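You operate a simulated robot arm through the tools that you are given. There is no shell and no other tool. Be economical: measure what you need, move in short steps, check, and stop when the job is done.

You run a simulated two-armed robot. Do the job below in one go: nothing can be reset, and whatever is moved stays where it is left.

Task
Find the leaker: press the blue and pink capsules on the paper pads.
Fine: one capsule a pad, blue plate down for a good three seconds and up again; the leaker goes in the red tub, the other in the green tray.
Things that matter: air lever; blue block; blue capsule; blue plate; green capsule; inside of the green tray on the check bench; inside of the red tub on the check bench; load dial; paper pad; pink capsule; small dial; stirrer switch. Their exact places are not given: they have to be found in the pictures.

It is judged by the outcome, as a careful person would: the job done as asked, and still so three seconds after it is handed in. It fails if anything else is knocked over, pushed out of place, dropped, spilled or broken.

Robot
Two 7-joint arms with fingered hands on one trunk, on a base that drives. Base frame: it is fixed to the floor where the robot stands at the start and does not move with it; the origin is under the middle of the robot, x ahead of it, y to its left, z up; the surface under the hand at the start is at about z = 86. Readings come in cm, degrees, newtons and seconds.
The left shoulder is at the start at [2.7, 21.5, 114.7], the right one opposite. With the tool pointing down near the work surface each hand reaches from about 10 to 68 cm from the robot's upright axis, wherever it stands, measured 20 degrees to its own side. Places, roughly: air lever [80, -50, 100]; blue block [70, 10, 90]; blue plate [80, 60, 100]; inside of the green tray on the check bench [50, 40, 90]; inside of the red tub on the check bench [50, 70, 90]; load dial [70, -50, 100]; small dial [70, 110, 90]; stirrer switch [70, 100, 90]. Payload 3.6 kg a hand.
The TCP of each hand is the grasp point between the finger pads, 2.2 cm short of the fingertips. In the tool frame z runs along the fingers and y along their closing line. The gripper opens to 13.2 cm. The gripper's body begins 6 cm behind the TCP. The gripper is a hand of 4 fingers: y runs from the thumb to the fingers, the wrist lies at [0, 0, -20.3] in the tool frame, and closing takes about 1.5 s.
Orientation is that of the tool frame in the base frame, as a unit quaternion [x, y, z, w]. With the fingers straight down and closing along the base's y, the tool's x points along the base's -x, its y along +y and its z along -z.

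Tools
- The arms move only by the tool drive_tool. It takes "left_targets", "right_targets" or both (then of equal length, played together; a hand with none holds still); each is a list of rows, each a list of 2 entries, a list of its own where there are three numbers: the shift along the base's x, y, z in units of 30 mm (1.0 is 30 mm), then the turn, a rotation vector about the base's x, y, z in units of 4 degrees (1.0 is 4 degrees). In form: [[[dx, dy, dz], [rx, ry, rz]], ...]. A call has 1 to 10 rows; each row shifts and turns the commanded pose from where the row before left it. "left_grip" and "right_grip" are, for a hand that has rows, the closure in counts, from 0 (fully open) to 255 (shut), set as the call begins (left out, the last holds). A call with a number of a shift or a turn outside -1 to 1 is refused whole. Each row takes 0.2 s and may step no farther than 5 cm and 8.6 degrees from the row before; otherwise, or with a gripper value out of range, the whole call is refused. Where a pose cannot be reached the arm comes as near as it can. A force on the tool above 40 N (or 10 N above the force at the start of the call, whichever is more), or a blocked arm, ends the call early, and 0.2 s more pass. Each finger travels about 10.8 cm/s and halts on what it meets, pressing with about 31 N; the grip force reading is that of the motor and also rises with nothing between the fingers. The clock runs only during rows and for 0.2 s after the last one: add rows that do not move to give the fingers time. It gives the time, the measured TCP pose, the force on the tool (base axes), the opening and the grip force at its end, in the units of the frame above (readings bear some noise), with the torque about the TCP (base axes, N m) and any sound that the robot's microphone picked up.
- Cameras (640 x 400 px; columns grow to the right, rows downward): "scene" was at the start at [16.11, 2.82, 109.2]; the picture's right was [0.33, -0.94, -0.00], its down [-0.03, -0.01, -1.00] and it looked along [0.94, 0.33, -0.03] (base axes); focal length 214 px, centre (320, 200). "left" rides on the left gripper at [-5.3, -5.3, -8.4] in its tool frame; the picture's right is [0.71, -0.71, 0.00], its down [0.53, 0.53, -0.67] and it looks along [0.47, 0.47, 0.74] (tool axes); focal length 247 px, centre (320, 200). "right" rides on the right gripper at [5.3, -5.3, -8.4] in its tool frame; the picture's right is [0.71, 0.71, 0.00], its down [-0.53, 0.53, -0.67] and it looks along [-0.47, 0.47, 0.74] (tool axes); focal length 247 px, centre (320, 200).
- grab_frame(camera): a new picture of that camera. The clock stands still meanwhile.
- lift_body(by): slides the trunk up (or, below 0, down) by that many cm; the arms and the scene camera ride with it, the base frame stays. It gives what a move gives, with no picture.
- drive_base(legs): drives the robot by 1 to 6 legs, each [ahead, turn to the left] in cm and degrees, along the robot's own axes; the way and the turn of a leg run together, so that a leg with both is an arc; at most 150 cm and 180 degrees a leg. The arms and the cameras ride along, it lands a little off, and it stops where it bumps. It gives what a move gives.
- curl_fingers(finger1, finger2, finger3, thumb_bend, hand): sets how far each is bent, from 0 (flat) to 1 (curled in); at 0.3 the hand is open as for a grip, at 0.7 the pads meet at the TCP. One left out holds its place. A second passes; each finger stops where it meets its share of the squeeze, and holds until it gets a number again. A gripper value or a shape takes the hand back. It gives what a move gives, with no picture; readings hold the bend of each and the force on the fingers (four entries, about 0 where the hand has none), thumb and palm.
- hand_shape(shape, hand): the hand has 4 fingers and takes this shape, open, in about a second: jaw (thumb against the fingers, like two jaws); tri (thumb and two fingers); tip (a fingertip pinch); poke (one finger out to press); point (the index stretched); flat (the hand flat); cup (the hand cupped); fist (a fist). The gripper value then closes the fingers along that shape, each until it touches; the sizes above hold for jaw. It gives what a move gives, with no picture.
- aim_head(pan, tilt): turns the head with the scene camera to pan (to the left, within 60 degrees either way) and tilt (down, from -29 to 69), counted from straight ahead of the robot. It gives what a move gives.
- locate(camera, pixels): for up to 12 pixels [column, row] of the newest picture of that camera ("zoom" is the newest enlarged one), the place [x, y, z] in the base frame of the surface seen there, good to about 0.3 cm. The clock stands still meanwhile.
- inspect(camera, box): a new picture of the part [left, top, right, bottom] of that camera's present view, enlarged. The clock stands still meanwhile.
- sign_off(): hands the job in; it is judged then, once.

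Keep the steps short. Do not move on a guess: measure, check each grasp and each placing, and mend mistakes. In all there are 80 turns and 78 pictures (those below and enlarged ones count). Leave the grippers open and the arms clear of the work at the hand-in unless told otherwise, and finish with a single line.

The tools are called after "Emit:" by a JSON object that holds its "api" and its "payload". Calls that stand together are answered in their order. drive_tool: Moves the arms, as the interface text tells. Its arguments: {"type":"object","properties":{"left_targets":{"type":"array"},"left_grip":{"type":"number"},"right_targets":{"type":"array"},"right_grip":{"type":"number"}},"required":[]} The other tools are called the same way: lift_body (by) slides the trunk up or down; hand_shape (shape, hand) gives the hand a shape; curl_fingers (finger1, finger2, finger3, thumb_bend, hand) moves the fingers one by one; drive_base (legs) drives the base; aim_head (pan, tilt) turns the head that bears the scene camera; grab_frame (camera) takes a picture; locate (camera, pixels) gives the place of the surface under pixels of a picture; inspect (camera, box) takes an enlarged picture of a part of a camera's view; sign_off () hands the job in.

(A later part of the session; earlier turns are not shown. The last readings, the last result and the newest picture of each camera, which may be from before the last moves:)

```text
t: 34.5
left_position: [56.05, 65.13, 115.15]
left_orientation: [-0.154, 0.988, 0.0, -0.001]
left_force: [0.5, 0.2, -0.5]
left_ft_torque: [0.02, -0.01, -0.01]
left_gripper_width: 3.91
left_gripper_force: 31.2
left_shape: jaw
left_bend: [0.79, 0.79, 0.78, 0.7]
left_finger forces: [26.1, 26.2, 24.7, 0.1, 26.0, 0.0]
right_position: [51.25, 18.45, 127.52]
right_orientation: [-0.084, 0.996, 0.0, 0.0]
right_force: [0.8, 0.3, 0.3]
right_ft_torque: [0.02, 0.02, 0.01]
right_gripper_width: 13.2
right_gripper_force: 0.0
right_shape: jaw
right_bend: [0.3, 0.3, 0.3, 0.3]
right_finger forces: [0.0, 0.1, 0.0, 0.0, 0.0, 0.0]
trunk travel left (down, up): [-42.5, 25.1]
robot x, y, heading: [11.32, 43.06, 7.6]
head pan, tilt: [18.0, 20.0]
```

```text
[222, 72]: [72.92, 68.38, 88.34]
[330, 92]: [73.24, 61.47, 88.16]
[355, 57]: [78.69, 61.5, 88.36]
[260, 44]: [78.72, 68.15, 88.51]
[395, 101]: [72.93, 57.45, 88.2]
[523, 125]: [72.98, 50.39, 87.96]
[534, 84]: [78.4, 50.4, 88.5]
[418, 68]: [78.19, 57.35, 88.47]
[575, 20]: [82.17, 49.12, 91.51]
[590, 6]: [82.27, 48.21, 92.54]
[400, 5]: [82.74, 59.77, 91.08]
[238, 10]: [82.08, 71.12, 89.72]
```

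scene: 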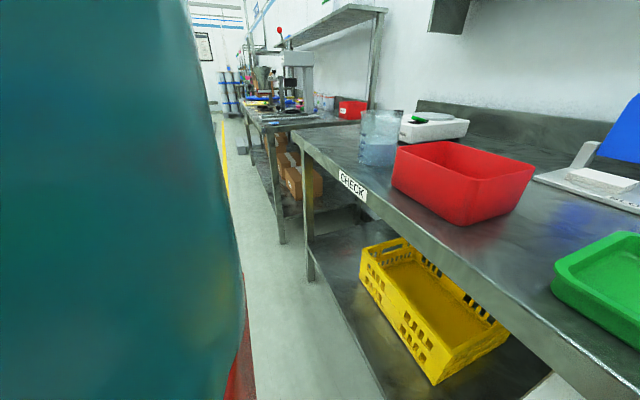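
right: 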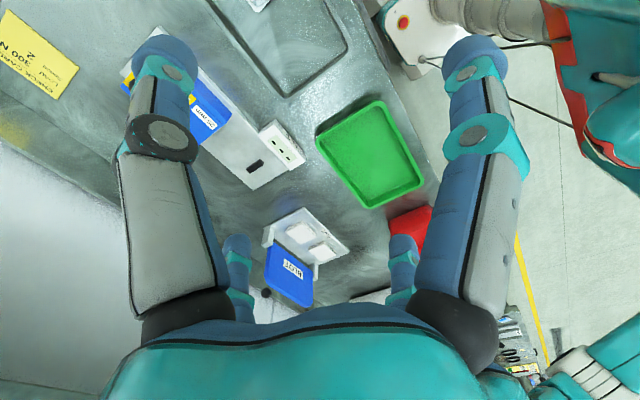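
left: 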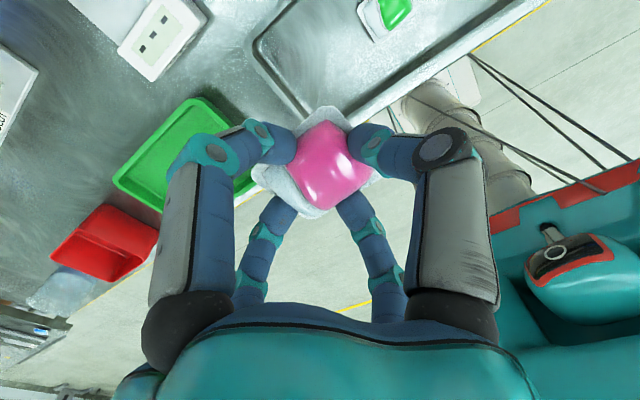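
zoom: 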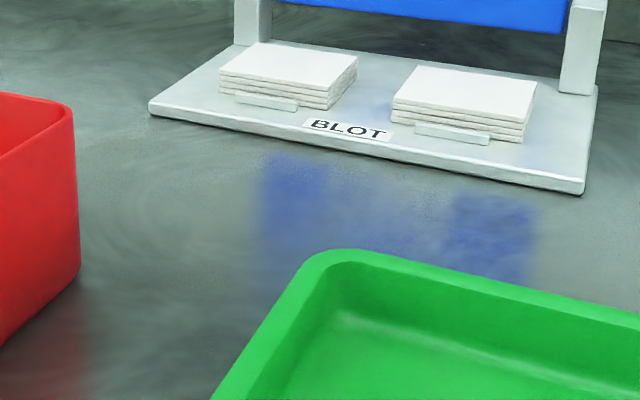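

Pads re-measured: left centre (75.8, 64.9), right (75.6, 53.9), tops 88.4. The wrist camera would stick out toward the standing plate, so I place with the hand turned −15° to keep it clear. Move above the left pad.

Emit:
{"api": "drive_tool", "payload": {"left_targets": [[[0.71, 0, -0.2], [0, 0, -0.91]], [[0.71, 0, -0.4], [0, 0, -0.91]], [[0.71, 0, -0.4], [0, 0, -0.91]], [[0.71, 0, -0.4], [0, 0, -0.91]], [[0.71, 0, -0.4], [0, 0, -0.91]], [[0.71, 0, -0.4], [0, 0, -0.91]], [[0.71, 0, -0.4], [0, 0, -0.91]], [[0.71, 0, -0.4], [0, 0, -0.91]], [[0.71, 0, -0.4], [0, 0, -0.91]]]}}

Emit:
{"api": "grab_frame", "payload": {"camera": "scene"}}

```text
t: 36.5
left_position: [71.27, 65.16, 104.84]
left_orientation: [0.133, 0.991, 0.001, -0.001]
left_force: [-0.1, 1.0, -0.5]
left_ft_torque: [0.02, -0.01, -0.01]
left_gripper_width: 3.88
left_gripper_force: 31.3
left_shape: jaw
left_bend: [0.79, 0.79, 0.78, 0.7]
left_finger forces: [26.4, 25.7, 25.1, 0.1, 25.4, 0.1]
left hand out of reach, approached as far as the arm can: row 8, 9
right_position: [51.17, 18.3, 127.56]
right_orientation: [-0.084, 0.996, 0.0, 0.0]
right_force: [0.3, -0.1, -0.1]
right_ft_torque: [0.01, 0.01, -0.01]
right_gripper_width: 13.2
right_gripper_force: 0.0
right_shape: jaw
right_bend: [0.3, 0.3, 0.3, 0.3]
right_finger forces: [0.1, 0.0, 0.0, 0.1, 0.1, 0.0]
trunk travel left (down, up): [-42.5, 25.1]
robot x, y, heading: [10.98, 42.74, 7.6]
head pan, tilt: [18.0, 20.0]
```

```text
47 pictures are left
```

scene: 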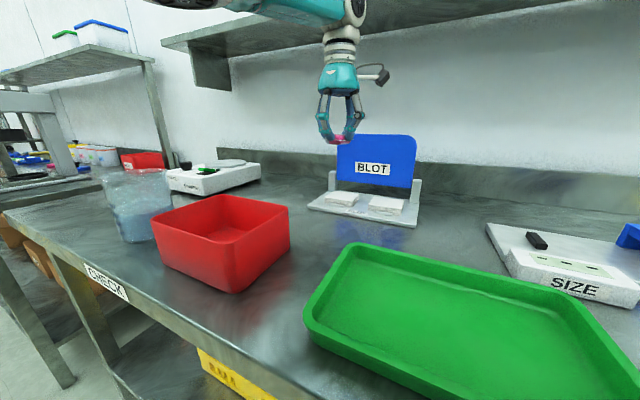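

The arm is ~3 cm short. I'll draw the hand back and turn the base to the right by 8°, which brings the left shoulder forward.

Emit:
{"api": "drive_tool", "payload": {"left_targets": [[[-1, 0, 0.3], [0, 0, 0]], [[-1, 0, 0.3], [0, 0, 0]], [[-1, 0, 0.3], [0, 0, 0]]]}}

Emit:
{"api": "drive_base", "payload": {"legs": [[0, -10]]}}

```text
t: 37.2
left_position: [62.17, 65.27, 107.78]
left_orientation: [0.132, 0.991, 0.001, -0.001]
left_force: [-0.3, -0.4, -0.3]
left_ft_torque: [0.03, 0.0, 0.03]
left_gripper_width: 3.89
left_gripper_force: 31.9
left_shape: jaw
left_bend: [0.79, 0.79, 0.78, 0.7]
left_finger forces: [26.5, 25.6, 24.8, 0.0, 25.3, 0.1]
right_position: [51.24, 18.41, 127.64]
right_orientation: [-0.084, 0.996, 0.001, 0.001]
right_force: [0.7, 0.0, 0.3]
right_ft_torque: [0.02, -0.03, 0.01]
right_gripper_width: 13.22
right_gripper_force: 0.0
right_shape: jaw
right_bend: [0.3, 0.3, 0.3, 0.3]
right_finger forces: [0.0, 0.0, 0.0, 0.0, 0.1, 0.1]
trunk travel left (down, up): [-42.5, 25.1]
robot x, y, heading: [10.72, 42.84, 7.6]
head pan, tilt: [18.0, 20.0]
```

```text
t: 38.4
left_position: [65.25, 55.99, 107.98]
left_orientation: [0.217, 0.976, 0.0, 0.0]
left_force: [-0.2, 0.1, -0.5]
left_ft_torque: [0.04, 0.01, 0.03]
left_gripper_width: 3.86
left_gripper_force: 31.2
left_shape: jaw
left_bend: [0.79, 0.79, 0.78, 0.7]
left_finger forces: [26.4, 25.7, 24.7, 0.1, 25.5, 0.0]
right_position: [46.33, 11.64, 127.54]
right_orientation: [0.004, 1.0, 0.0, 0.0]
right_force: [-0.7, 0.4, -0.2]
right_ft_torque: [-0.04, 0.02, 0.0]
right_gripper_width: 13.2
right_gripper_force: 0.0
right_shape: jaw
right_bend: [0.3, 0.3, 0.3, 0.3]
right_finger forces: [0.0, 0.1, 0.1, 0.0, 0.0, 0.1]
trunk travel left (down, up): [-42.5, 25.1]
robot x, y, heading: [10.54, 43.76, -2.6]
head pan, tilt: [18.0, 20.0]
```

Emit:
{"api": "drive_base", "payload": {"legs": [[2.5, 0]]}}

```text
t: 39.2
left_position: [67.99, 55.82, 107.7]
left_orientation: [0.217, 0.976, 0.0, -0.001]
left_force: [0.1, 0.6, 0.6]
left_ft_torque: [0.01, 0.01, -0.02]
left_gripper_width: 3.89
left_gripper_force: 31.0
left_shape: jaw
left_bend: [0.79, 0.79, 0.78, 0.7]
left_finger forces: [26.4, 25.8, 24.7, 0.1, 25.5, 0.0]
right_position: [49.12, 11.59, 127.58]
right_orientation: [0.003, 1.0, 0.0, -0.001]
right_force: [0.9, -0.7, 0.8]
right_ft_torque: [-0.04, 0.01, 0.01]
right_gripper_width: 13.22
right_gripper_force: 0.0
right_shape: jaw
right_bend: [0.3, 0.3, 0.3, 0.3]
right_finger forces: [0.1, 0.1, 0.1, 0.0, 0.1, 0.0]
trunk travel left (down, up): [-42.5, 25.1]
robot x, y, heading: [13.48, 43.38, -2.7]
head pan, tilt: [18.0, 20.0]
```

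Emit:
{"api": "drive_tool", "payload": {"left_targets": [[[0.49, 0.61, -0.6], [0, 0, 0.5]], [[0.49, 0.61, -0.6], [0, 0, 0.5]], [[0.49, 0.61, -0.6], [0, 0, 0.5]], [[0.49, 0.61, -0.6], [0, 0, 0.5]], [[0.49, 0.61, -0.6], [0, 0, 0.5]], [[0, 0, -0.6], [0, 0, 0]]]}}

Emit:
{"api": "inspect", "payload": {"camera": "scene", "box": [280, 60, 460, 240]}}

Emit:
{"api": "grab_frame", "payload": {"camera": "left"}}

```text
t: 40.6
left_position: [75.12, 64.91, 97.01]
left_orientation: [0.132, 0.991, 0.0, -0.002]
left_force: [-0.5, -0.2, -0.2]
left_ft_torque: [0.0, 0.02, 0.0]
left_gripper_width: 3.86
left_gripper_force: 30.6
left_shape: jaw
left_bend: [0.79, 0.79, 0.78, 0.7]
left_finger forces: [26.6, 25.4, 25.2, 0.1, 25.1, 0.0]
right_position: [49.03, 11.64, 127.6]
right_orientation: [0.003, 1.0, 0.0, 0.0]
right_force: [0.2, 0.1, 0.5]
right_ft_torque: [0.0, -0.03, -0.02]
right_gripper_width: 13.19
right_gripper_force: 0.1
right_shape: jaw
right_bend: [0.3, 0.3, 0.3, 0.3]
right_finger forces: [0.0, 0.0, 0.0, 0.1, 0.0, 0.0]
trunk travel left (down, up): [-42.5, 25.1]
robot x, y, heading: [13.34, 43.59, -2.4]
head pan, tilt: [18.0, 20.0]
```

```text
2.22 times, centred on (370, 150) of scene
```

zoom: 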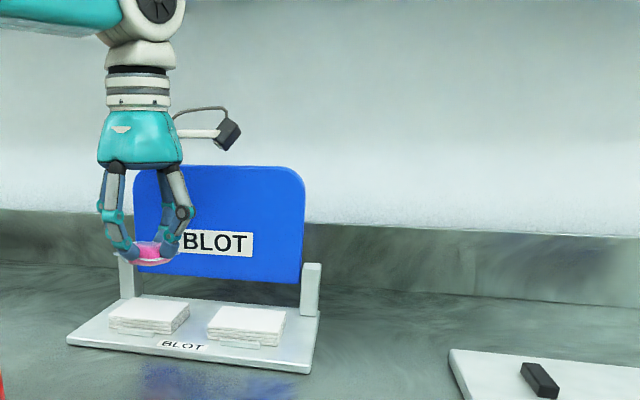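

```text
45 pictures are left
```

left: 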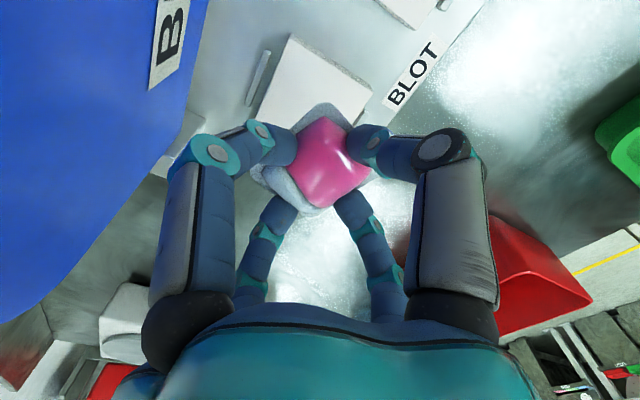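

Emit:
{"api": "locate", "payload": {"camera": "left", "pixels": [[293, 38], [370, 85], [340, 60], [262, 115], [322, 160], [320, 205], [270, 175], [170, 30]]}}

```text
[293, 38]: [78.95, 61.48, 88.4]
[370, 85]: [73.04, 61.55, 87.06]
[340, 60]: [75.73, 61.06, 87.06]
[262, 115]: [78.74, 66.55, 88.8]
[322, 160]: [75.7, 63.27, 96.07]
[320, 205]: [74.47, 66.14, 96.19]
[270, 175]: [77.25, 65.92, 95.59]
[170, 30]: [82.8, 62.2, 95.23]
```

The capsule is over the left pad. Lower to TCP 91.5.

Emit:
{"api": "drive_tool", "payload": {"left_targets": [[[0.08, 0, -0.7], [0, 0, 0]], [[0, 0, -0.6], [0, 0, 0]], [[0, 0, -0.4], [0, 0, 0]], [[0, 0, -0.15], [0, 0, 0]]]}}

Emit:
{"api": "inspect", "payload": {"camera": "scene", "box": [290, 100, 450, 240]}}

```text
t: 41.6
left_position: [75.39, 65.03, 91.64]
left_orientation: [0.132, 0.991, -0.001, 0.001]
left_force: [-0.8, 0.5, 9.7]
left_ft_torque: [-0.04, -0.12, -0.04]
left_gripper_width: 3.89
left_gripper_force: 31.2
left_shape: jaw
left_bend: [0.79, 0.79, 0.78, 0.7]
left_finger forces: [29.8, 26.7, 26.4, 0.0, 26.9, 0.0]
right_position: [48.78, 11.63, 127.76]
right_orientation: [0.003, 1.0, 0.0, 0.001]
right_force: [0.4, -0.5, -0.4]
right_ft_torque: [0.02, 0.0, 0.0]
right_gripper_width: 13.18
right_gripper_force: 0.0
right_shape: jaw
right_bend: [0.3, 0.3, 0.3, 0.3]
right_finger forces: [0.0, 0.0, 0.0, 0.0, 0.1, 0.0]
trunk travel left (down, up): [-42.5, 25.1]
robot x, y, heading: [13.42, 43.44, -2.8]
head pan, tilt: [18.0, 20.0]
```

```text
2.86 times, centred on (370, 170) of scene
```

zoom: 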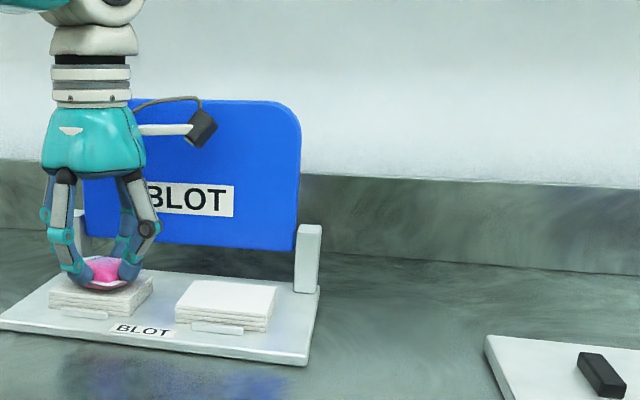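

Contact felt (about 10 N). Open partly, then rise.

Emit:
{"api": "drive_tool", "payload": {"left_targets": [[[0, 0, 0.05], [0, 0, 0]], [[0, 0, 0], [0, 0, 0]], [[0, 0, 0], [0, 0, 0]], [[0, 0, 0], [0, 0, 0]]], "left_grip": 118}}

Emit:
{"api": "drive_tool", "payload": {"left_targets": [[[0, 0, 0.5], [0, 0, 0]], [[0, 0, 1], [0, 0, 0]], [[0, 0, 1], [0, 0, 0]], [[-0.3, 0, 1], [0, 0, 0]], [[-1, 0, 1], [0, 0, 0]], [[-1, 0, 0.8], [0, 0, 0]], [[-1, 0, 0.5], [0, 0, 0]]]}}

Emit:
{"api": "inspect", "payload": {"camera": "scene", "box": [290, 160, 450, 260]}}

```text
t: 42.6
left_position: [75.42, 64.93, 91.67]
left_orientation: [0.133, 0.991, 0.001, -0.001]
left_force: [-0.7, 0.6, 0.0]
left_ft_torque: [-0.04, 0.0, 0.05]
left_gripper_width: 7.02
left_gripper_force: 0.0
left_shape: jaw
left_bend: [0.35, 0.35, 0.35, 0.7]
left_finger forces: [0.0, 0.0, 0.0, 0.0, 0.0, 0.0]
right_position: [48.73, 11.66, 127.63]
right_orientation: [0.003, 1.0, -0.001, 0.0]
right_force: [0.4, -0.4, -0.2]
right_ft_torque: [-0.01, 0.05, 0.01]
right_gripper_width: 13.22
right_gripper_force: 0.0
right_shape: jaw
right_bend: [0.3, 0.3, 0.3, 0.3]
right_finger forces: [0.0, 0.1, 0.1, 0.0, 0.0, 0.0]
trunk travel left (down, up): [-42.5, 25.1]
robot x, y, heading: [13.39, 43.17, -2.7]
head pan, tilt: [18.0, 20.0]
```

```text
t: 44.2
left_position: [65.45, 65.02, 109.22]
left_orientation: [0.131, 0.991, 0.001, -0.001]
left_force: [0.9, -0.2, -0.6]
left_ft_torque: [-0.04, 0.02, -0.02]
left_gripper_width: 7.04
left_gripper_force: 0.1
left_shape: jaw
left_bend: [0.35, 0.35, 0.35, 0.7]
left_finger forces: [0.0, 0.0, 0.1, 0.0, 0.1, 0.0]
right_position: [48.77, 11.7, 127.78]
right_orientation: [0.003, 1.0, -0.001, 0.001]
right_force: [-0.2, 0.1, -1.0]
right_ft_torque: [0.02, 0.0, 0.0]
right_gripper_width: 13.21
right_gripper_force: 0.1
right_shape: jaw
right_bend: [0.3, 0.3, 0.3, 0.3]
right_finger forces: [0.1, 0.1, 0.1, 0.0, 0.1, 0.0]
trunk travel left (down, up): [-42.5, 25.1]
robot x, y, heading: [13.59, 43.4, -2.5]
head pan, tilt: [18.0, 20.0]
```

```text
4.00 times, centred on (370, 210) of scene
```

zoom: 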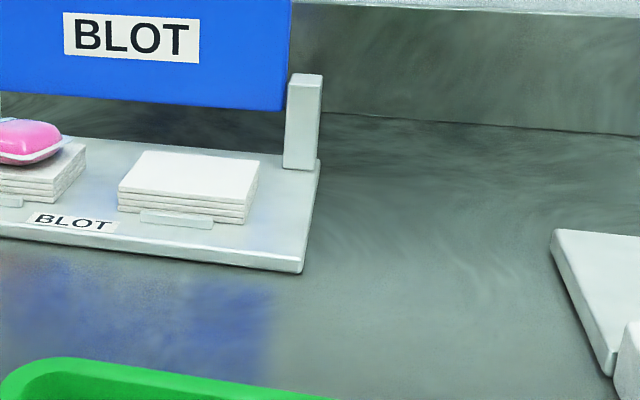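

Pink is on the left pad. Now back up, shift right and return for the blue one.

Emit:
{"api": "drive_base", "payload": {"legs": [[-12, 0], [0, -87], [36, 0], [0, 88]]}}

```text
t: 47.7
left_position: [50.95, 16.43, 109.26]
left_orientation: [0.55, 0.835, 0.0, -0.001]
left_force: [0.5, -0.9, 0.0]
left_ft_torque: [0.05, 0.0, 0.0]
left_gripper_width: 7.08
left_gripper_force: 0.1
left_shape: jaw
left_bend: [0.34, 0.34, 0.34, 0.7]
left_finger forces: [0.0, 0.1, 0.0, 0.0, 0.0, 0.0]
right_position: [-1.36, -3.5, 127.77]
right_orientation: [0.439, 0.899, -0.001, 0.002]
right_force: [0.5, -0.1, 0.1]
right_ft_torque: [0.0, -0.03, -0.02]
right_gripper_width: 13.23
right_gripper_force: 0.0
right_shape: jaw
right_bend: [0.3, 0.3, 0.3, 0.3]
right_finger forces: [0.0, 0.0, 0.0, 0.0, 0.1, 0.0]
trunk travel left (down, up): [-42.5, 25.1]
robot x, y, heading: [4.66, 46.6, -56.0]
head pan, tilt: [18.0, 20.0]
stopped in leg 2: the robot was blocked; the commanded pose is now the measured one
```

Blocked while turning right. Comparing both stops, the rear corners were both near (−25, 57), so something stands behind there. I'll leave with an arc away from it rather than turning on the spot.

Emit:
{"api": "drive_base", "payload": {"legs": [[22, -49]]}}

```text
t: 50.5
left_position: [16.43, -28.68, 109.4]
left_orientation: [0.845, 0.535, 0.001, -0.001]
left_force: [-0.3, 0.4, -0.8]
left_ft_torque: [0.0, 0.0, -0.04]
left_gripper_width: 7.08
left_gripper_force: 0.1
left_shape: jaw
left_bend: [0.34, 0.34, 0.34, 0.7]
left_finger forces: [0.1, 0.0, 0.0, 0.0, 0.1, 0.0]
right_position: [-33.14, -2.64, 128.0]
right_orientation: [0.77, 0.638, -0.002, 0.002]
right_force: [0.0, 0.1, -0.6]
right_ft_torque: [0.01, 0.01, -0.01]
right_gripper_width: 13.2
right_gripper_force: 0.1
right_shape: jaw
right_bend: [0.3, 0.3, 0.3, 0.3]
right_finger forces: [0.1, 0.0, 0.1, 0.0, 0.0, 0.1]
trunk travel left (down, up): [-42.5, 25.1]
robot x, y, heading: [11.84, 24.83, -106.9]
head pan, tilt: [18.0, 20.0]
stopped in leg 1: the robot was blocked; the commanded pose is now the measured one
```

Emit:
{"api": "drive_base", "payload": {"legs": [[18, 0]]}}

```text
t: 52.0
left_position: [10.96, -46.29, 109.17]
left_orientation: [0.847, 0.532, 0.002, -0.002]
left_force: [0.3, -0.8, -0.1]
left_ft_torque: [0.0, 0.01, -0.02]
left_gripper_width: 7.06
left_gripper_force: 0.1
left_shape: jaw
left_bend: [0.34, 0.34, 0.34, 0.7]
left_finger forces: [0.1, 0.0, 0.0, 0.1, 0.1, 0.0]
right_position: [-38.53, -20.15, 127.89]
right_orientation: [0.77, 0.637, -0.001, 0.0]
right_force: [-0.6, 0.1, -0.1]
right_ft_torque: [0.02, -0.02, 0.01]
right_gripper_width: 13.2
right_gripper_force: 0.2
right_shape: jaw
right_bend: [0.3, 0.3, 0.3, 0.3]
right_finger forces: [0.0, 0.1, 0.1, 0.0, 0.0, 0.1]
trunk travel left (down, up): [-42.5, 25.1]
robot x, y, heading: [6.64, 7.3, -107.0]
head pan, tilt: [18.0, 20.0]
```

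Emit:
{"api": "drive_base", "payload": {"legs": [[10, 0], [0, 107]]}}

Emit:
{"api": "aim_head", "payload": {"pan": 12, "tilt": 30}}

Emit:
{"api": "grab_frame", "payload": {"camera": "scene"}}

```text
t: 56.0
left_position: [54.2, -21.27, 109.52]
left_orientation: [0.43, 0.903, -0.002, -0.002]
left_force: [-0.7, 1.0, 0.2]
left_ft_torque: [0.01, 0.04, -0.01]
left_gripper_width: 7.08
left_gripper_force: 0.1
left_shape: jaw
left_bend: [0.34, 0.34, 0.34, 0.7]
left_finger forces: [0.0, 0.0, 0.1, 0.0, 0.0, 0.0]
right_position: [9.45, -54.77, 128.13]
right_orientation: [0.31, 0.951, -0.002, 0.0]
right_force: [0.3, 0.0, 0.5]
right_ft_torque: [0.0, 0.04, -0.01]
right_gripper_width: 13.2
right_gripper_force: 0.0
right_shape: jaw
right_bend: [0.3, 0.3, 0.3, 0.3]
right_finger forces: [0.0, 0.0, 0.0, 0.0, 0.0, 0.0]
trunk travel left (down, up): [-42.5, 25.1]
robot x, y, heading: [-0.14, -5.9, -40.2]
head pan, tilt: [18.0, 20.0]
stopped in leg 2: the robot was blocked; the commanded pose is now the measured one
```

```text
t: 56.7
left_position: [54.07, -21.37, 109.43]
left_orientation: [0.429, 0.903, 0.001, 0.0]
left_force: [-0.1, -0.1, 0.0]
left_ft_torque: [-0.03, 0.01, -0.01]
left_gripper_width: 7.07
left_gripper_force: 0.0
left_shape: jaw
left_bend: [0.34, 0.34, 0.34, 0.7]
left_finger forces: [0.0, 0.0, 0.0, 0.1, 0.1, 0.1]
right_position: [9.33, -54.89, 128.2]
right_orientation: [0.311, 0.95, -0.001, 0.001]
right_force: [0.4, 0.1, -0.4]
right_ft_torque: [-0.05, -0.03, -0.03]
right_gripper_width: 13.21
right_gripper_force: 0.1
right_shape: jaw
right_bend: [0.3, 0.3, 0.3, 0.3]
right_finger forces: [0.0, 0.0, 0.1, 0.0, 0.1, 0.1]
trunk travel left (down, up): [-42.5, 25.1]
robot x, y, heading: [-0.07, -5.54, -39.9]
head pan, tilt: [12.0, 30.0]
```

```text
42 pictures are left
```

scene: 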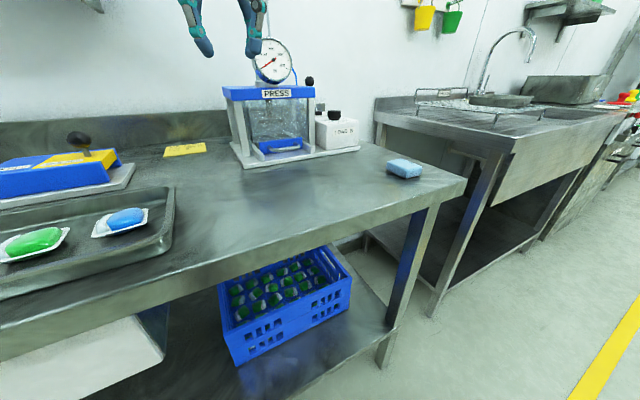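

Blocked again at heading −40°. I look downward to find what touches.

Emit:
{"api": "aim_head", "payload": {"pan": 30, "tilt": 69}}

Emit:
{"api": "grab_frame", "payload": {"camera": "scene"}}

Emit:
{"api": "grab_frame", "payload": {"camera": "right"}}

```text
t: 57.7
left_position: [53.84, -21.37, 109.49]
left_orientation: [0.43, 0.903, 0.0, 0.0]
left_force: [0.4, -0.6, -0.6]
left_ft_torque: [0.02, 0.02, 0.02]
left_gripper_width: 7.07
left_gripper_force: 0.0
left_shape: jaw
left_bend: [0.34, 0.34, 0.34, 0.7]
left_finger forces: [0.1, 0.0, 0.0, 0.0, 0.1, 0.0]
right_position: [9.32, -54.96, 128.16]
right_orientation: [0.311, 0.95, 0.0, 0.002]
right_force: [0.1, -0.9, -0.9]
right_ft_torque: [0.02, -0.02, -0.01]
right_gripper_width: 13.17
right_gripper_force: 0.1
right_shape: jaw
right_bend: [0.3, 0.3, 0.3, 0.3]
right_finger forces: [0.0, 0.1, 0.0, 0.0, 0.1, 0.0]
trunk travel left (down, up): [-42.5, 25.1]
robot x, y, heading: [0.33, -5.89, -40.2]
head pan, tilt: [30.0, 68.8]
```

```text
41 pictures are left
```

scene: 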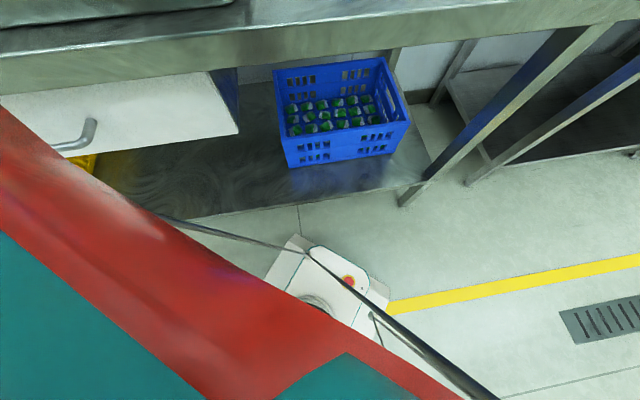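

```text
40 pictures are left
```

right: 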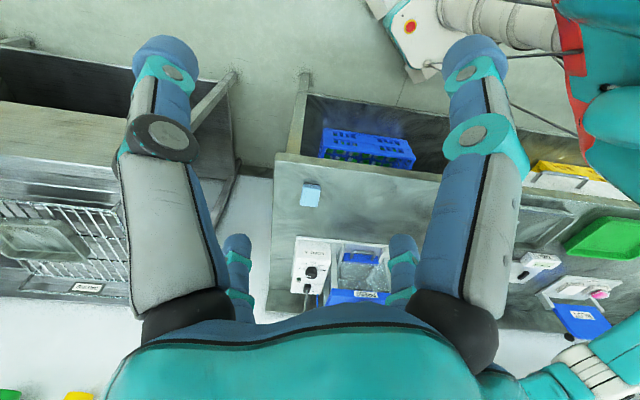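

The front is clear, so the contact must be behind. I go ahead a little then turn left.

Emit:
{"api": "drive_base", "payload": {"legs": [[6, 0], [0, 40]]}}

```text
t: 60.6
left_position: [55.91, 13.45, 109.5]
left_orientation: [0.092, 0.996, -0.001, -0.001]
left_force: [-0.2, 0.5, -0.2]
left_ft_torque: [-0.01, 0.01, -0.02]
left_gripper_width: 7.08
left_gripper_force: 0.1
left_shape: jaw
left_bend: [0.34, 0.34, 0.34, 0.7]
left_finger forces: [0.0, 0.0, 0.0, 0.0, 0.0, 0.0]
right_position: [43.7, -41.14, 128.13]
right_orientation: [-0.036, 0.999, 0.0, 0.002]
right_force: [-0.1, 0.0, -0.2]
right_ft_torque: [-0.03, -0.01, -0.01]
right_gripper_width: 13.19
right_gripper_force: 0.0
right_shape: jaw
right_bend: [0.3, 0.3, 0.3, 0.3]
right_finger forces: [0.0, 0.1, 0.0, 0.0, 0.1, 0.1]
trunk travel left (down, up): [-42.5, 25.1]
robot x, y, heading: [4.97, -13.01, 0.1]
head pan, tilt: [30.0, 68.8]
```

Free: robot at (5, −13), heading 0. Bring the left hand above the blue capsule with +8° turn.

Emit:
{"api": "drive_tool", "payload": {"left_targets": [[[-0.445, -0.885, -0.1], [0, 0, 0.77]], [[-0.445, -0.885, -0.1], [0, 0, 0.77]], [[-0.445, -0.885, -0.1], [0, 0, 0.77]], [[-0.445, -0.885, -0.1], [0, 0, 0.77]], [[-0.445, -0.885, -0.1], [0, 0, 0.77]], [[-0.445, -0.885, -0.1], [0, 0, 0.77]]], "left_grip": 118}}

Emit:
{"api": "grab_frame", "payload": {"camera": "left"}}

```text
t: 62.0
left_position: [47.83, -2.75, 107.64]
left_orientation: [-0.069, 0.998, 0.001, 0.001]
left_force: [0.1, 0.2, 0.5]
left_ft_torque: [0.02, -0.01, 0.02]
left_gripper_width: 7.06
left_gripper_force: 0.0
left_shape: jaw
left_bend: [0.34, 0.34, 0.34, 0.7]
left_finger forces: [0.0, 0.0, 0.0, 0.0, 0.0, 0.0]
right_position: [43.45, -41.2, 128.19]
right_orientation: [-0.037, 0.999, 0.001, 0.003]
right_force: [-0.1, 0.1, 0.0]
right_ft_torque: [0.0, 0.02, 0.0]
right_gripper_width: 13.21
right_gripper_force: 0.0
right_shape: jaw
right_bend: [0.3, 0.3, 0.3, 0.3]
right_finger forces: [0.0, 0.0, 0.1, 0.0, 0.0, 0.0]
trunk travel left (down, up): [-42.5, 25.1]
robot x, y, heading: [4.9, -12.67, 0.1]
head pan, tilt: [30.0, 68.8]
```

```text
39 pictures are left
```

left: 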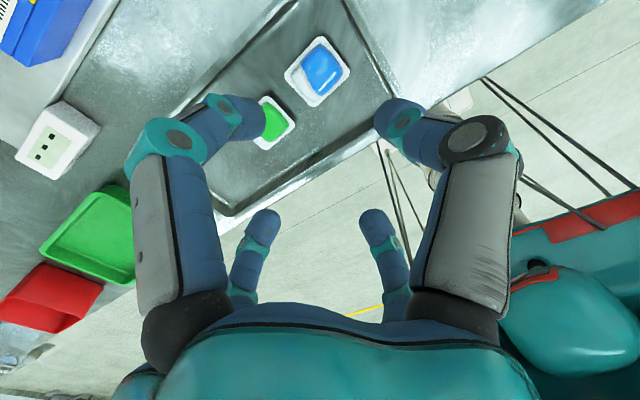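

Emit:
{"api": "locate", "payload": {"camera": "left", "pixels": [[320, 38], [348, 71], [315, 104], [287, 70], [319, 72], [278, 122]]}}

```text
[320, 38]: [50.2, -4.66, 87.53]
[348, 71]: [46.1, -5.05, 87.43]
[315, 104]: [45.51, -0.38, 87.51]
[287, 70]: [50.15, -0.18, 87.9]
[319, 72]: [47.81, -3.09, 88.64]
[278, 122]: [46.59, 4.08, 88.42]
```

Blue centre (48.0, −2.55). Green is near the +y finger, so I narrow the opening a bit (128) and descend.

Emit:
{"api": "drive_tool", "payload": {"left_targets": [[[0.05, 0.05, 0], [0, 0, 0]], [[0, 0, 0], [0, 0, 0]], [[0, 0, -1], [0, 0, 0]], [[0, 0, -1], [0, 0, 0]], [[0, 0, -1], [0, 0, 0]], [[0, 0, -1], [0, 0, 0]], [[0, 0, -1], [0, 0, 0]], [[0, 0, -0.6], [0, 0, 0]], [[0, 0, -0.47], [0, 0, 0]]], "left_grip": 128}}

Emit:
{"api": "inspect", "payload": {"camera": "left", "box": [200, 60, 440, 260]}}

```text
t: 64.0
left_position: [48.2, -2.48, 89.49]
left_orientation: [-0.07, 0.998, -0.001, 0.0]
left_force: [0.5, 0.0, 0.3]
left_ft_torque: [0.01, -0.02, 0.0]
left_gripper_width: 6.63
left_gripper_force: 0.1
left_shape: jaw
left_bend: [0.36, 0.36, 0.36, 0.7]
left_finger forces: [0.0, 0.0, 0.1, 0.0, 0.1, 0.0]
right_position: [43.37, -41.17, 128.08]
right_orientation: [-0.036, 0.999, 0.001, 0.003]
right_force: [-0.5, -0.2, -0.4]
right_ft_torque: [0.0, 0.0, -0.03]
right_gripper_width: 13.19
right_gripper_force: 0.1
right_shape: jaw
right_bend: [0.3, 0.3, 0.3, 0.3]
right_finger forces: [0.0, 0.0, 0.0, 0.0, 0.0, 0.1]
trunk travel left (down, up): [-42.5, 25.1]
robot x, y, heading: [4.65, -12.92, -0.4]
head pan, tilt: [30.0, 68.8]
```

```text
2.00 times, centred on (320, 160) of left
```

zoom: 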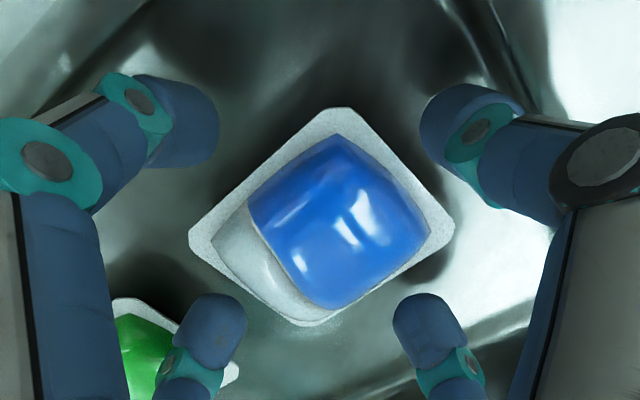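

Centred, no contact. Close, then lift.

Emit:
{"api": "drive_tool", "payload": {"left_targets": [[[0, 0, 0], [0, 0, 0]], [[0, 0, 0], [0, 0, 0]], [[0, 0, 0], [0, 0, 0]], [[0, 0, 0], [0, 0, 0]], [[0, 0, 0], [0, 0, 0]]], "left_grip": 172}}

Emit:
{"api": "drive_tool", "payload": {"left_targets": [[[0, 0, 0.5], [0, 0, 0]], [[0, 0, 1], [0, 0, 0]], [[0, 0, 1], [0, 0, 0]], [[0, 0, 1], [0, 0, 0]], [[0, 0, 1], [0, 0, 0]], [[0, 0, 1], [0, 0, 0]], [[0, 0, 1], [0, 0, 0]], [[-0.5, 0, 1], [0, 0, 0]], [[-1, 0.3, 1], [0, 0, 0]]]}}

Emit:
{"api": "grab_frame", "payload": {"camera": "left"}}

```text
t: 65.2
left_position: [48.04, -2.47, 89.61]
left_orientation: [-0.069, 0.998, 0.0, 0.0]
left_force: [0.5, -0.2, 3.2]
left_ft_torque: [-0.04, -0.01, 0.01]
left_gripper_width: 3.96
left_gripper_force: 31.2
left_shape: jaw
left_bend: [0.78, 0.79, 0.79, 0.7]
left_finger forces: [26.4, 26.4, 26.5, 0.1, 27.3, 0.1]
right_position: [43.44, -41.29, 128.15]
right_orientation: [-0.036, 0.999, 0.001, 0.002]
right_force: [0.4, 0.9, 0.0]
right_ft_torque: [0.04, -0.01, 0.03]
right_gripper_width: 13.21
right_gripper_force: 0.2
right_shape: jaw
right_bend: [0.3, 0.3, 0.3, 0.3]
right_finger forces: [0.0, 0.0, 0.0, 0.1, 0.1, 0.1]
trunk travel left (down, up): [-42.5, 25.1]
robot x, y, heading: [4.79, -12.75, -0.4]
head pan, tilt: [30.0, 68.8]
```

```text
t: 67.2
left_position: [43.52, -1.53, 115.16]
left_orientation: [-0.069, 0.998, 0.0, 0.001]
left_force: [-0.9, -0.2, -0.8]
left_ft_torque: [0.0, -0.05, -0.02]
left_gripper_width: 3.93
left_gripper_force: 30.8
left_shape: jaw
left_bend: [0.78, 0.79, 0.79, 0.7]
left_finger forces: [26.2, 25.8, 26.3, 0.0, 25.8, 0.0]
right_position: [43.4, -41.21, 128.23]
right_orientation: [-0.036, 0.999, -0.001, 0.003]
right_force: [-0.4, 0.9, -0.6]
right_ft_torque: [-0.02, 0.01, -0.03]
right_gripper_width: 13.18
right_gripper_force: 0.0
right_shape: jaw
right_bend: [0.3, 0.3, 0.3, 0.3]
right_finger forces: [0.0, 0.1, 0.0, 0.0, 0.0, 0.0]
trunk travel left (down, up): [-42.5, 25.1]
robot x, y, heading: [4.31, -12.6, -0.0]
head pan, tilt: [30.0, 68.8]
```

```text
37 pictures are left
```

left: 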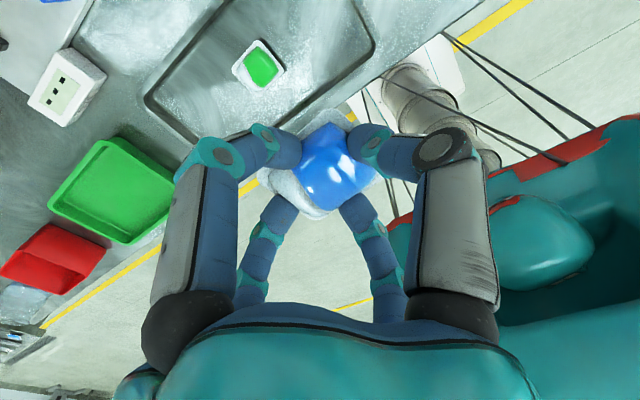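

Blue held. Go to x≈6.5 (room to turn both ways), turn left, drive along, and check.

Emit:
{"api": "drive_base", "payload": {"legs": [[1.8, 0], [0, 90]]}}

```text
t: 71.2
left_position: [3.74, 28.09, 115.02]
left_orientation: [-0.679, 0.734, -0.003, 0.0]
left_force: [-0.6, 0.1, 0.1]
left_ft_torque: [-0.03, 0.0, -0.01]
left_gripper_width: 3.92
left_gripper_force: 30.9
left_shape: jaw
left_bend: [0.78, 0.79, 0.79, 0.7]
left_finger forces: [26.1, 26.2, 25.5, 0.0, 26.1, 0.0]
right_position: [42.59, 19.63, 128.38]
right_orientation: [-0.653, 0.757, 0.001, 0.003]
right_force: [-1.6, 0.0, -0.3]
right_ft_torque: [0.02, -0.05, -0.02]
right_gripper_width: 13.18
right_gripper_force: 0.0
right_shape: jaw
right_bend: [0.3, 0.3, 0.3, 0.3]
right_finger forces: [0.1, 0.0, 0.0, 0.0, 0.0, 0.1]
trunk travel left (down, up): [-42.5, 25.1]
robot x, y, heading: [12.77, -14.08, 79.4]
head pan, tilt: [30.0, 68.8]
stopped in leg 2: the robot was blocked; the commanded pose is now the measured one
```

I'm at (12.8, −14) heading 79°, close to the shelf on the right. Arc ahead to the left to gain distance from the bench.

Emit:
{"api": "drive_base", "payload": {"legs": [[25, 30], [17, 0]]}}

```text
t: 74.2
left_position: [-23.62, 59.0, 115.07]
left_orientation: [0.846, -0.534, 0.001, 0.002]
left_force: [-0.8, -0.2, -0.6]
left_ft_torque: [-0.01, -0.01, -0.03]
left_gripper_width: 3.87
left_gripper_force: 31.2
left_shape: jaw
left_bend: [0.78, 0.79, 0.79, 0.7]
left_finger forces: [24.9, 25.5, 25.8, 0.0, 25.4, 0.0]
right_position: [14.24, 71.3, 128.15]
right_orientation: [0.827, -0.562, 0.0, -0.002]
right_force: [-0.1, 1.2, -1.1]
right_ft_torque: [-0.01, -0.04, 0.01]
right_gripper_width: 13.23
right_gripper_force: 0.1
right_shape: jaw
right_bend: [0.3, 0.3, 0.3, 0.3]
right_finger forces: [0.0, 0.0, 0.0, 0.0, 0.1, 0.0]
trunk travel left (down, up): [-42.5, 25.1]
robot x, y, heading: [5.36, 27.04, 109.6]
head pan, tilt: [30.0, 68.8]
```

Good. With this heading I can see what stands behind; one look to the left.

Emit:
{"api": "aim_head", "payload": {"pan": 45, "tilt": 45}}

Emit:
{"api": "grab_frame", "payload": {"camera": "scene"}}

```text
t: 75.0
left_position: [-23.38, 58.97, 115.13]
left_orientation: [0.846, -0.534, 0.0, 0.0]
left_force: [-0.3, 0.9, 0.0]
left_ft_torque: [-0.02, 0.0, 0.01]
left_gripper_width: 3.85
left_gripper_force: 31.3
left_shape: jaw
left_bend: [0.78, 0.79, 0.79, 0.7]
left_finger forces: [24.0, 25.3, 26.0, 0.0, 25.1, 0.0]
right_position: [14.44, 71.04, 128.21]
right_orientation: [0.827, -0.562, -0.002, -0.001]
right_force: [0.1, -0.8, 0.3]
right_ft_torque: [0.01, 0.0, 0.02]
right_gripper_width: 13.18
right_gripper_force: 0.1
right_shape: jaw
right_bend: [0.3, 0.3, 0.3, 0.3]
right_finger forces: [0.1, 0.1, 0.0, 0.0, 0.0, 0.1]
trunk travel left (down, up): [-42.5, 25.1]
robot x, y, heading: [5.23, 27.43, 109.6]
head pan, tilt: [45.0, 45.0]
```

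```text
36 pictures are left
```

scene: 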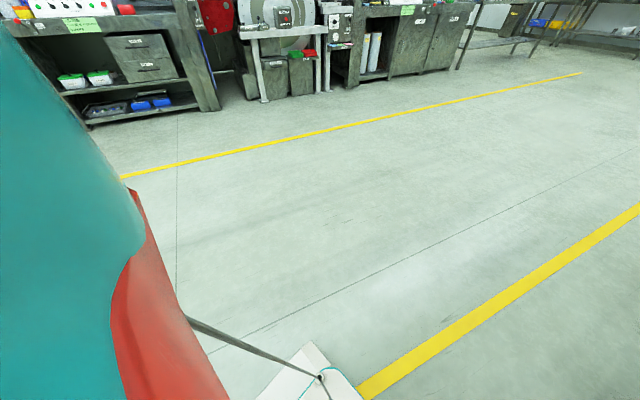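

Nothing stands behind; so space there is free and I should just keep more distance from the bench when turning.

Emit:
{"api": "drive_base", "payload": {"legs": [[17, 0], [0, -109]]}}

```text
t: 79.4
left_position: [19.14, 81.29, 115.22]
left_orientation: [-0.395, 0.919, 0.002, -0.002]
left_force: [0.2, -1.2, -0.5]
left_ft_torque: [0.04, 0.02, 0.03]
left_gripper_width: 2.82
left_gripper_force: 30.9
left_shape: jaw
left_bend: [0.82, 0.84, 0.83, 0.59]
left_finger forces: [0.1, 0.0, 0.0, 0.0, 0.0, 0.0]
right_position: [43.96, 50.46, 128.24]
right_orientation: [-0.364, 0.931, 0.001, 0.001]
right_force: [0.7, -0.1, 0.0]
right_ft_torque: [0.01, 0.05, 0.04]
right_gripper_width: 13.22
right_gripper_force: 0.2
right_shape: jaw
right_bend: [0.3, 0.3, 0.3, 0.3]
right_finger forces: [0.1, 0.0, 0.0, 0.0, 0.0, 0.0]
trunk travel left (down, up): [-42.5, 25.1]
robot x, y, heading: [-4.06, 46.61, 38.8]
head pan, tilt: [45.0, 45.0]
stopped in leg 2: the robot was blocked; the commanded pose is now the measured one
```

The left finger forces fell to zero – the blue capsule may have slipped. I look immediately.

Emit:
{"api": "grab_frame", "payload": {"camera": "left"}}

Emit:
{"api": "aim_head", "payload": {"pan": 30, "tilt": 50}}

Emit:
{"api": "grab_frame", "payload": {"camera": "scene"}}

```text
35 pictures are left
```

left: 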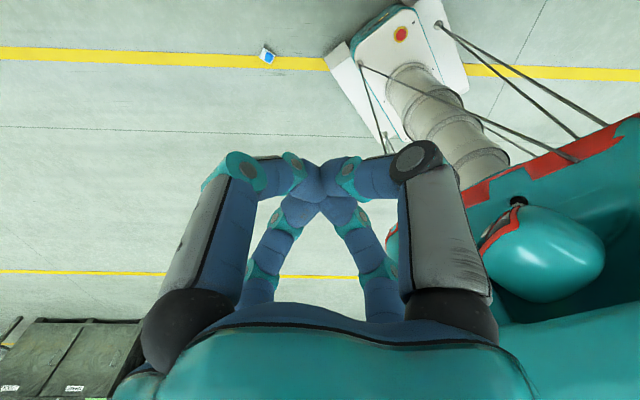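

```text
t: 80.2
left_position: [18.88, 81.57, 115.12]
left_orientation: [-0.395, 0.919, 0.0, 0.0]
left_force: [0.8, 0.0, 0.0]
left_ft_torque: [-0.03, -0.03, -0.01]
left_gripper_width: 2.83
left_gripper_force: 31.1
left_shape: jaw
left_bend: [0.82, 0.84, 0.83, 0.59]
left_finger forces: [0.0, 0.0, 0.0, 0.0, 0.0, 0.0]
right_position: [43.66, 50.68, 128.4]
right_orientation: [-0.365, 0.931, 0.0, 0.003]
right_force: [-0.6, -0.6, 0.6]
right_ft_torque: [0.02, -0.01, -0.01]
right_gripper_width: 13.19
right_gripper_force: 0.0
right_shape: jaw
right_bend: [0.3, 0.3, 0.3, 0.3]
right_finger forces: [0.0, 0.0, 0.0, 0.0, 0.0, 0.1]
trunk travel left (down, up): [-42.5, 25.1]
robot x, y, heading: [-3.66, 47.13, 38.9]
head pan, tilt: [30.0, 50.0]
```

```text
34 pictures are left
```

scene: 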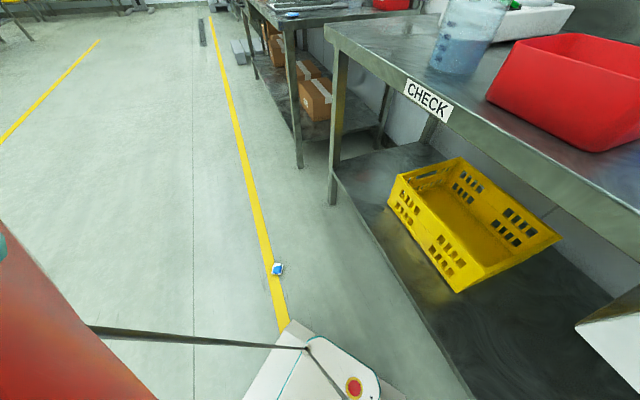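

The blue capsule is on the floor at pixel (277,269). It slipped out during the turn. I measure it to recover it.

Emit:
{"api": "inspect", "payload": {"camera": "scene", "box": [240, 235, 320, 305]}}

Emit:
{"api": "locate", "payload": {"camera": "scene", "pixels": [[277, 269], [277, 290], [290, 320], [345, 335], [460, 380], [332, 200]]}}

```text
5.71 times, centred on (280, 270) of scene
```

zoom: 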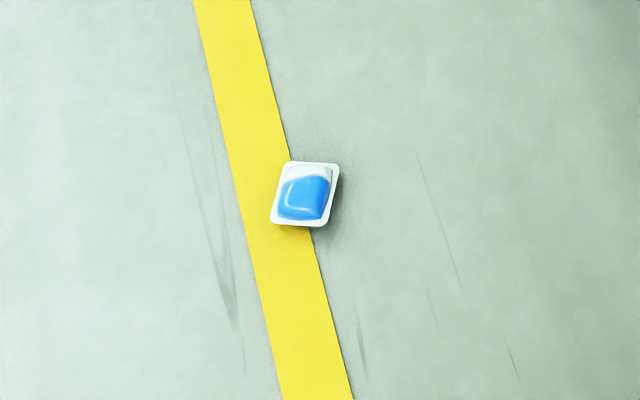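

```text
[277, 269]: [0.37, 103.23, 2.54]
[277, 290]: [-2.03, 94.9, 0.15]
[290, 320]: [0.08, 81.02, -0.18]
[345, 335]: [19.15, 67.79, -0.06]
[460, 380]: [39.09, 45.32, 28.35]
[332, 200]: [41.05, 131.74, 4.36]
```

The capsule lies upright and intact at (0.4, 103.2). To reach the floor without the right arm over the bench, I'll stand at about (−30, 76), heading 0.

Emit:
{"api": "drive_base", "payload": {"legs": [[-8, 0], [0, -84]]}}

```text
t: 83.9
left_position: [30.62, 37.51, 115.48]
left_orientation: [0.143, 0.99, 0.002, 0.0]
left_force: [-1.1, 0.2, 0.9]
left_ft_torque: [0.04, 0.0, -0.03]
left_gripper_width: 2.82
left_gripper_force: 30.7
left_shape: jaw
left_bend: [0.82, 0.84, 0.83, 0.59]
left_finger forces: [0.0, 0.1, 0.0, 0.0, 0.1, 0.0]
right_position: [14.37, 1.41, 128.42]
right_orientation: [0.176, 0.984, 0.002, 0.004]
right_force: [-0.7, -0.9, -0.2]
right_ft_torque: [0.05, -0.05, -0.02]
right_gripper_width: 13.2
right_gripper_force: 0.0
right_shape: jaw
right_bend: [0.3, 0.3, 0.3, 0.3]
right_finger forces: [0.0, 0.1, 0.0, 0.1, 0.0, 0.0]
trunk travel left (down, up): [-42.5, 25.1]
robot x, y, heading: [-8.56, 46.84, -24.7]
head pan, tilt: [30.0, 50.0]
stopped in leg 2: the robot was blocked; the commanded pose is now the measured one
```

Emit:
{"api": "drive_base", "payload": {"legs": [[0, -29], [-36, 0], [0, 27], [0, 27]]}}

```text
t: 90.5
left_position: [10.23, 84.26, 115.33]
left_orientation: [-0.067, 0.998, 0.001, -0.001]
left_force: [0.9, -0.1, 0.4]
left_ft_torque: [-0.02, 0.02, 0.02]
left_gripper_width: 2.83
left_gripper_force: 30.8
left_shape: jaw
left_bend: [0.82, 0.84, 0.83, 0.59]
left_finger forces: [0.0, 0.1, 0.0, 0.0, 0.0, 0.0]
right_position: [10.04, 44.67, 128.25]
right_orientation: [-0.035, 0.999, -0.001, 0.002]
right_force: [0.4, 0.4, -0.5]
right_ft_torque: [-0.01, 0.03, 0.0]
right_gripper_width: 13.19
right_gripper_force: 0.2
right_shape: jaw
right_bend: [0.3, 0.3, 0.3, 0.3]
right_finger forces: [0.1, 0.0, 0.1, 0.0, 0.0, 0.0]
trunk travel left (down, up): [-42.5, 25.1]
robot x, y, heading: [-29.77, 72.77, -1.0]
head pan, tilt: [30.0, 50.0]
```

In position. Lower the trunk and bring the left hand over the capsule.

Emit:
{"api": "lift_body", "payload": {"by": -42}}

Emit:
{"api": "drive_tool", "payload": {"left_targets": [[[-0.47, 0.9, -0.9], [0, 0, 0]], [[-0.47, 0.9, -0.9], [0, 0, 0]], [[-0.47, 0.9, -0.9], [0, 0, 0]], [[-0.47, 0.9, -0.9], [0, 0, 0]], [[-0.47, 0.9, -0.9], [0, 0, 0]], [[-0.47, 0.9, -0.9], [0, 0, 0]], [[-0.45, 0.9, -0.9], [0, 0, 0]], [[0, 0, -1], [0, 0, 0]], [[0, 0, -1], [0, 0, 0]], [[0, 0, -1], [0, 0, 0]]], "left_grip": 110}}

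Emit:
{"api": "grab_frame", "payload": {"camera": "left"}}

```text
refused: -42 is not a number from -40 to 40
```

```text
t: 92.7
left_position: [0.14, 103.24, 87.28]
left_orientation: [-0.068, 0.998, 0.001, -0.002]
left_force: [-0.8, 0.4, 0.7]
left_ft_torque: [0.02, -0.01, -0.05]
left_gripper_width: 7.49
left_gripper_force: 0.1
left_shape: jaw
left_bend: [0.33, 0.33, 0.33, 0.7]
left_finger forces: [0.0, 0.0, 0.0, 0.1, 0.0, 0.0]
right_position: [9.95, 44.74, 128.38]
right_orientation: [-0.035, 0.999, -0.001, 0.003]
right_force: [0.0, 0.1, 0.7]
right_ft_torque: [0.02, 0.0, -0.01]
right_gripper_width: 13.21
right_gripper_force: 0.0
right_shape: jaw
right_bend: [0.3, 0.3, 0.3, 0.3]
right_finger forces: [0.1, 0.0, 0.0, 0.0, 0.1, 0.0]
trunk travel left (down, up): [-42.5, 25.1]
robot x, y, heading: [-29.87, 72.63, -1.0]
head pan, tilt: [30.0, 50.0]
```

```text
32 pictures are left
```

left: 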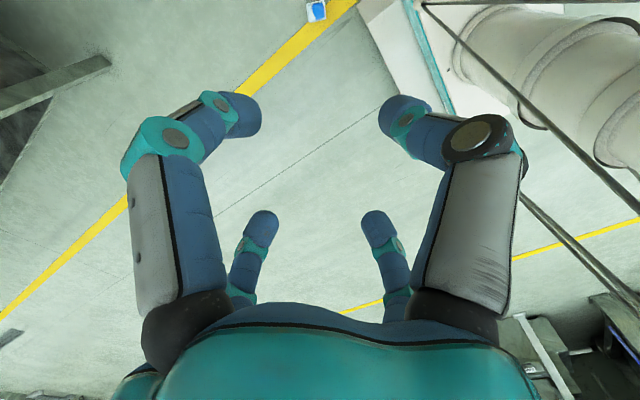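

Emit:
{"api": "lift_body", "payload": {"by": -40}}

Emit:
{"api": "drive_tool", "payload": {"left_targets": [[[0, 0, -1], [0, 0, 0]], [[0, 0, -1], [0, 0, 0]], [[0, 0, -1], [0, 0, 0]], [[0, 0, -1], [0, 0, 0]], [[0, 0, -1], [0, 0, 0]], [[0, 0, -1], [0, 0, 0]], [[0, 0, -1], [0, 0, 0]], [[0, 0, -1], [0, 0, 0]]]}}

Emit:
{"api": "grab_frame", "payload": {"camera": "left"}}

```text
t: 96.5
left_position: [-2.8, 103.31, 41.39]
left_orientation: [-0.068, 0.988, 0.012, -0.142]
left_force: [-0.9, -0.6, 0.1]
left_ft_torque: [-0.01, 0.01, 0.02]
left_gripper_width: 7.47
left_gripper_force: 0.1
left_shape: jaw
left_bend: [0.33, 0.33, 0.33, 0.7]
left_finger forces: [0.0, 0.1, 0.0, 0.1, 0.1, 0.0]
right_position: [9.81, 44.64, 88.58]
right_orientation: [-0.035, 0.999, -0.001, 0.004]
right_force: [0.4, 0.2, 1.0]
right_ft_torque: [0.0, -0.03, -0.02]
right_gripper_width: 13.21
right_gripper_force: 0.1
right_shape: jaw
right_bend: [0.3, 0.3, 0.3, 0.3]
right_finger forces: [0.0, 0.0, 0.0, 0.0, 0.1, 0.0]
trunk travel left (down, up): [-2.5, 65.1]
robot x, y, heading: [-29.6, 72.78, -0.9]
head pan, tilt: [30.0, 50.0]
```

```text
t: 98.3
left_position: [-2.78, 103.15, 17.26]
left_orientation: [-0.067, 0.988, 0.013, -0.142]
left_force: [1.0, -0.2, -0.4]
left_ft_torque: [0.03, 0.04, -0.02]
left_gripper_width: 7.46
left_gripper_force: 0.1
left_shape: jaw
left_bend: [0.33, 0.33, 0.33, 0.7]
left_finger forces: [0.1, 0.0, 0.1, 0.0, 0.0, 0.0]
right_position: [9.94, 44.75, 88.56]
right_orientation: [-0.035, 0.999, 0.0, 0.003]
right_force: [0.5, -0.1, -0.9]
right_ft_torque: [0.01, -0.03, -0.01]
right_gripper_width: 13.21
right_gripper_force: 0.0
right_shape: jaw
right_bend: [0.3, 0.3, 0.3, 0.3]
right_finger forces: [0.1, 0.1, 0.0, 0.1, 0.0, 0.0]
trunk travel left (down, up): [-2.5, 65.1]
robot x, y, heading: [-29.62, 72.54, -0.9]
head pan, tilt: [30.0, 50.0]
```

```text
31 pictures are left
```

left: 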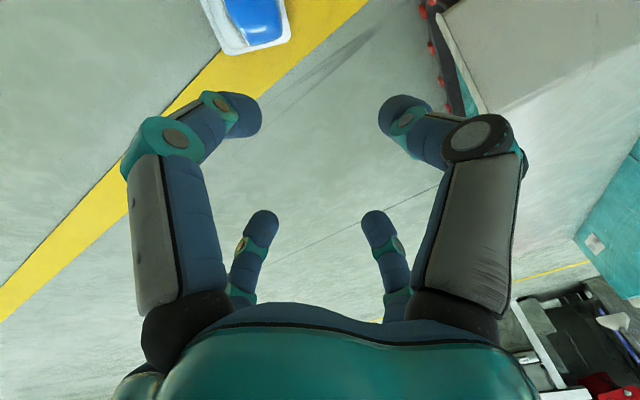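

The hand tilted by 16° as the trunk came down. Straighten it and shift over the capsule.

Emit:
{"api": "drive_tool", "payload": {"left_targets": [[[0.25, 0, 0], [0, -1, 0]], [[0.25, 0, 0], [0, -1, 0]], [[0.25, 0, 0], [0, -1, 0]], [[0.25, 0, 0], [-0.3, -1, 0]]]}}

Emit:
{"api": "grab_frame", "payload": {"camera": "left"}}

```text
t: 99.3
left_position: [0.24, 103.26, 17.34]
left_orientation: [-0.069, 0.998, -0.008, -0.004]
left_force: [-0.4, -0.5, 0.2]
left_ft_torque: [-0.01, 0.0, 0.02]
left_gripper_width: 7.49
left_gripper_force: 0.1
left_shape: jaw
left_bend: [0.33, 0.33, 0.33, 0.7]
left_finger forces: [0.0, 0.1, 0.1, 0.0, 0.0, 0.0]
right_position: [9.85, 44.75, 88.56]
right_orientation: [-0.034, 0.999, 0.0, 0.004]
right_force: [-0.1, -0.7, 0.7]
right_ft_torque: [-0.01, 0.02, 0.04]
right_gripper_width: 13.22
right_gripper_force: 0.0
right_shape: jaw
right_bend: [0.3, 0.3, 0.3, 0.3]
right_finger forces: [0.0, 0.0, 0.1, 0.0, 0.0, 0.0]
trunk travel left (down, up): [-2.5, 65.1]
robot x, y, heading: [-29.94, 72.73, -1.3]
head pan, tilt: [30.0, 50.0]
```

```text
30 pictures are left
```

left: 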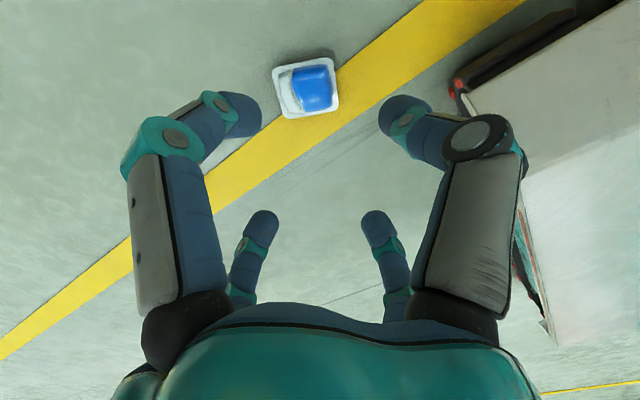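

Emit:
{"api": "locate", "payload": {"camera": "left", "pixels": [[276, 71], [330, 60], [337, 103], [287, 115], [310, 85], [300, 150]]}}

```text
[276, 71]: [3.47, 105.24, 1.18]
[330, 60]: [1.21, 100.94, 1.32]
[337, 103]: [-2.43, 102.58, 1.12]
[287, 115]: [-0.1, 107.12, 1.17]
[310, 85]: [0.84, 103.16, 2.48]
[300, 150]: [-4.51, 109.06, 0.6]
```

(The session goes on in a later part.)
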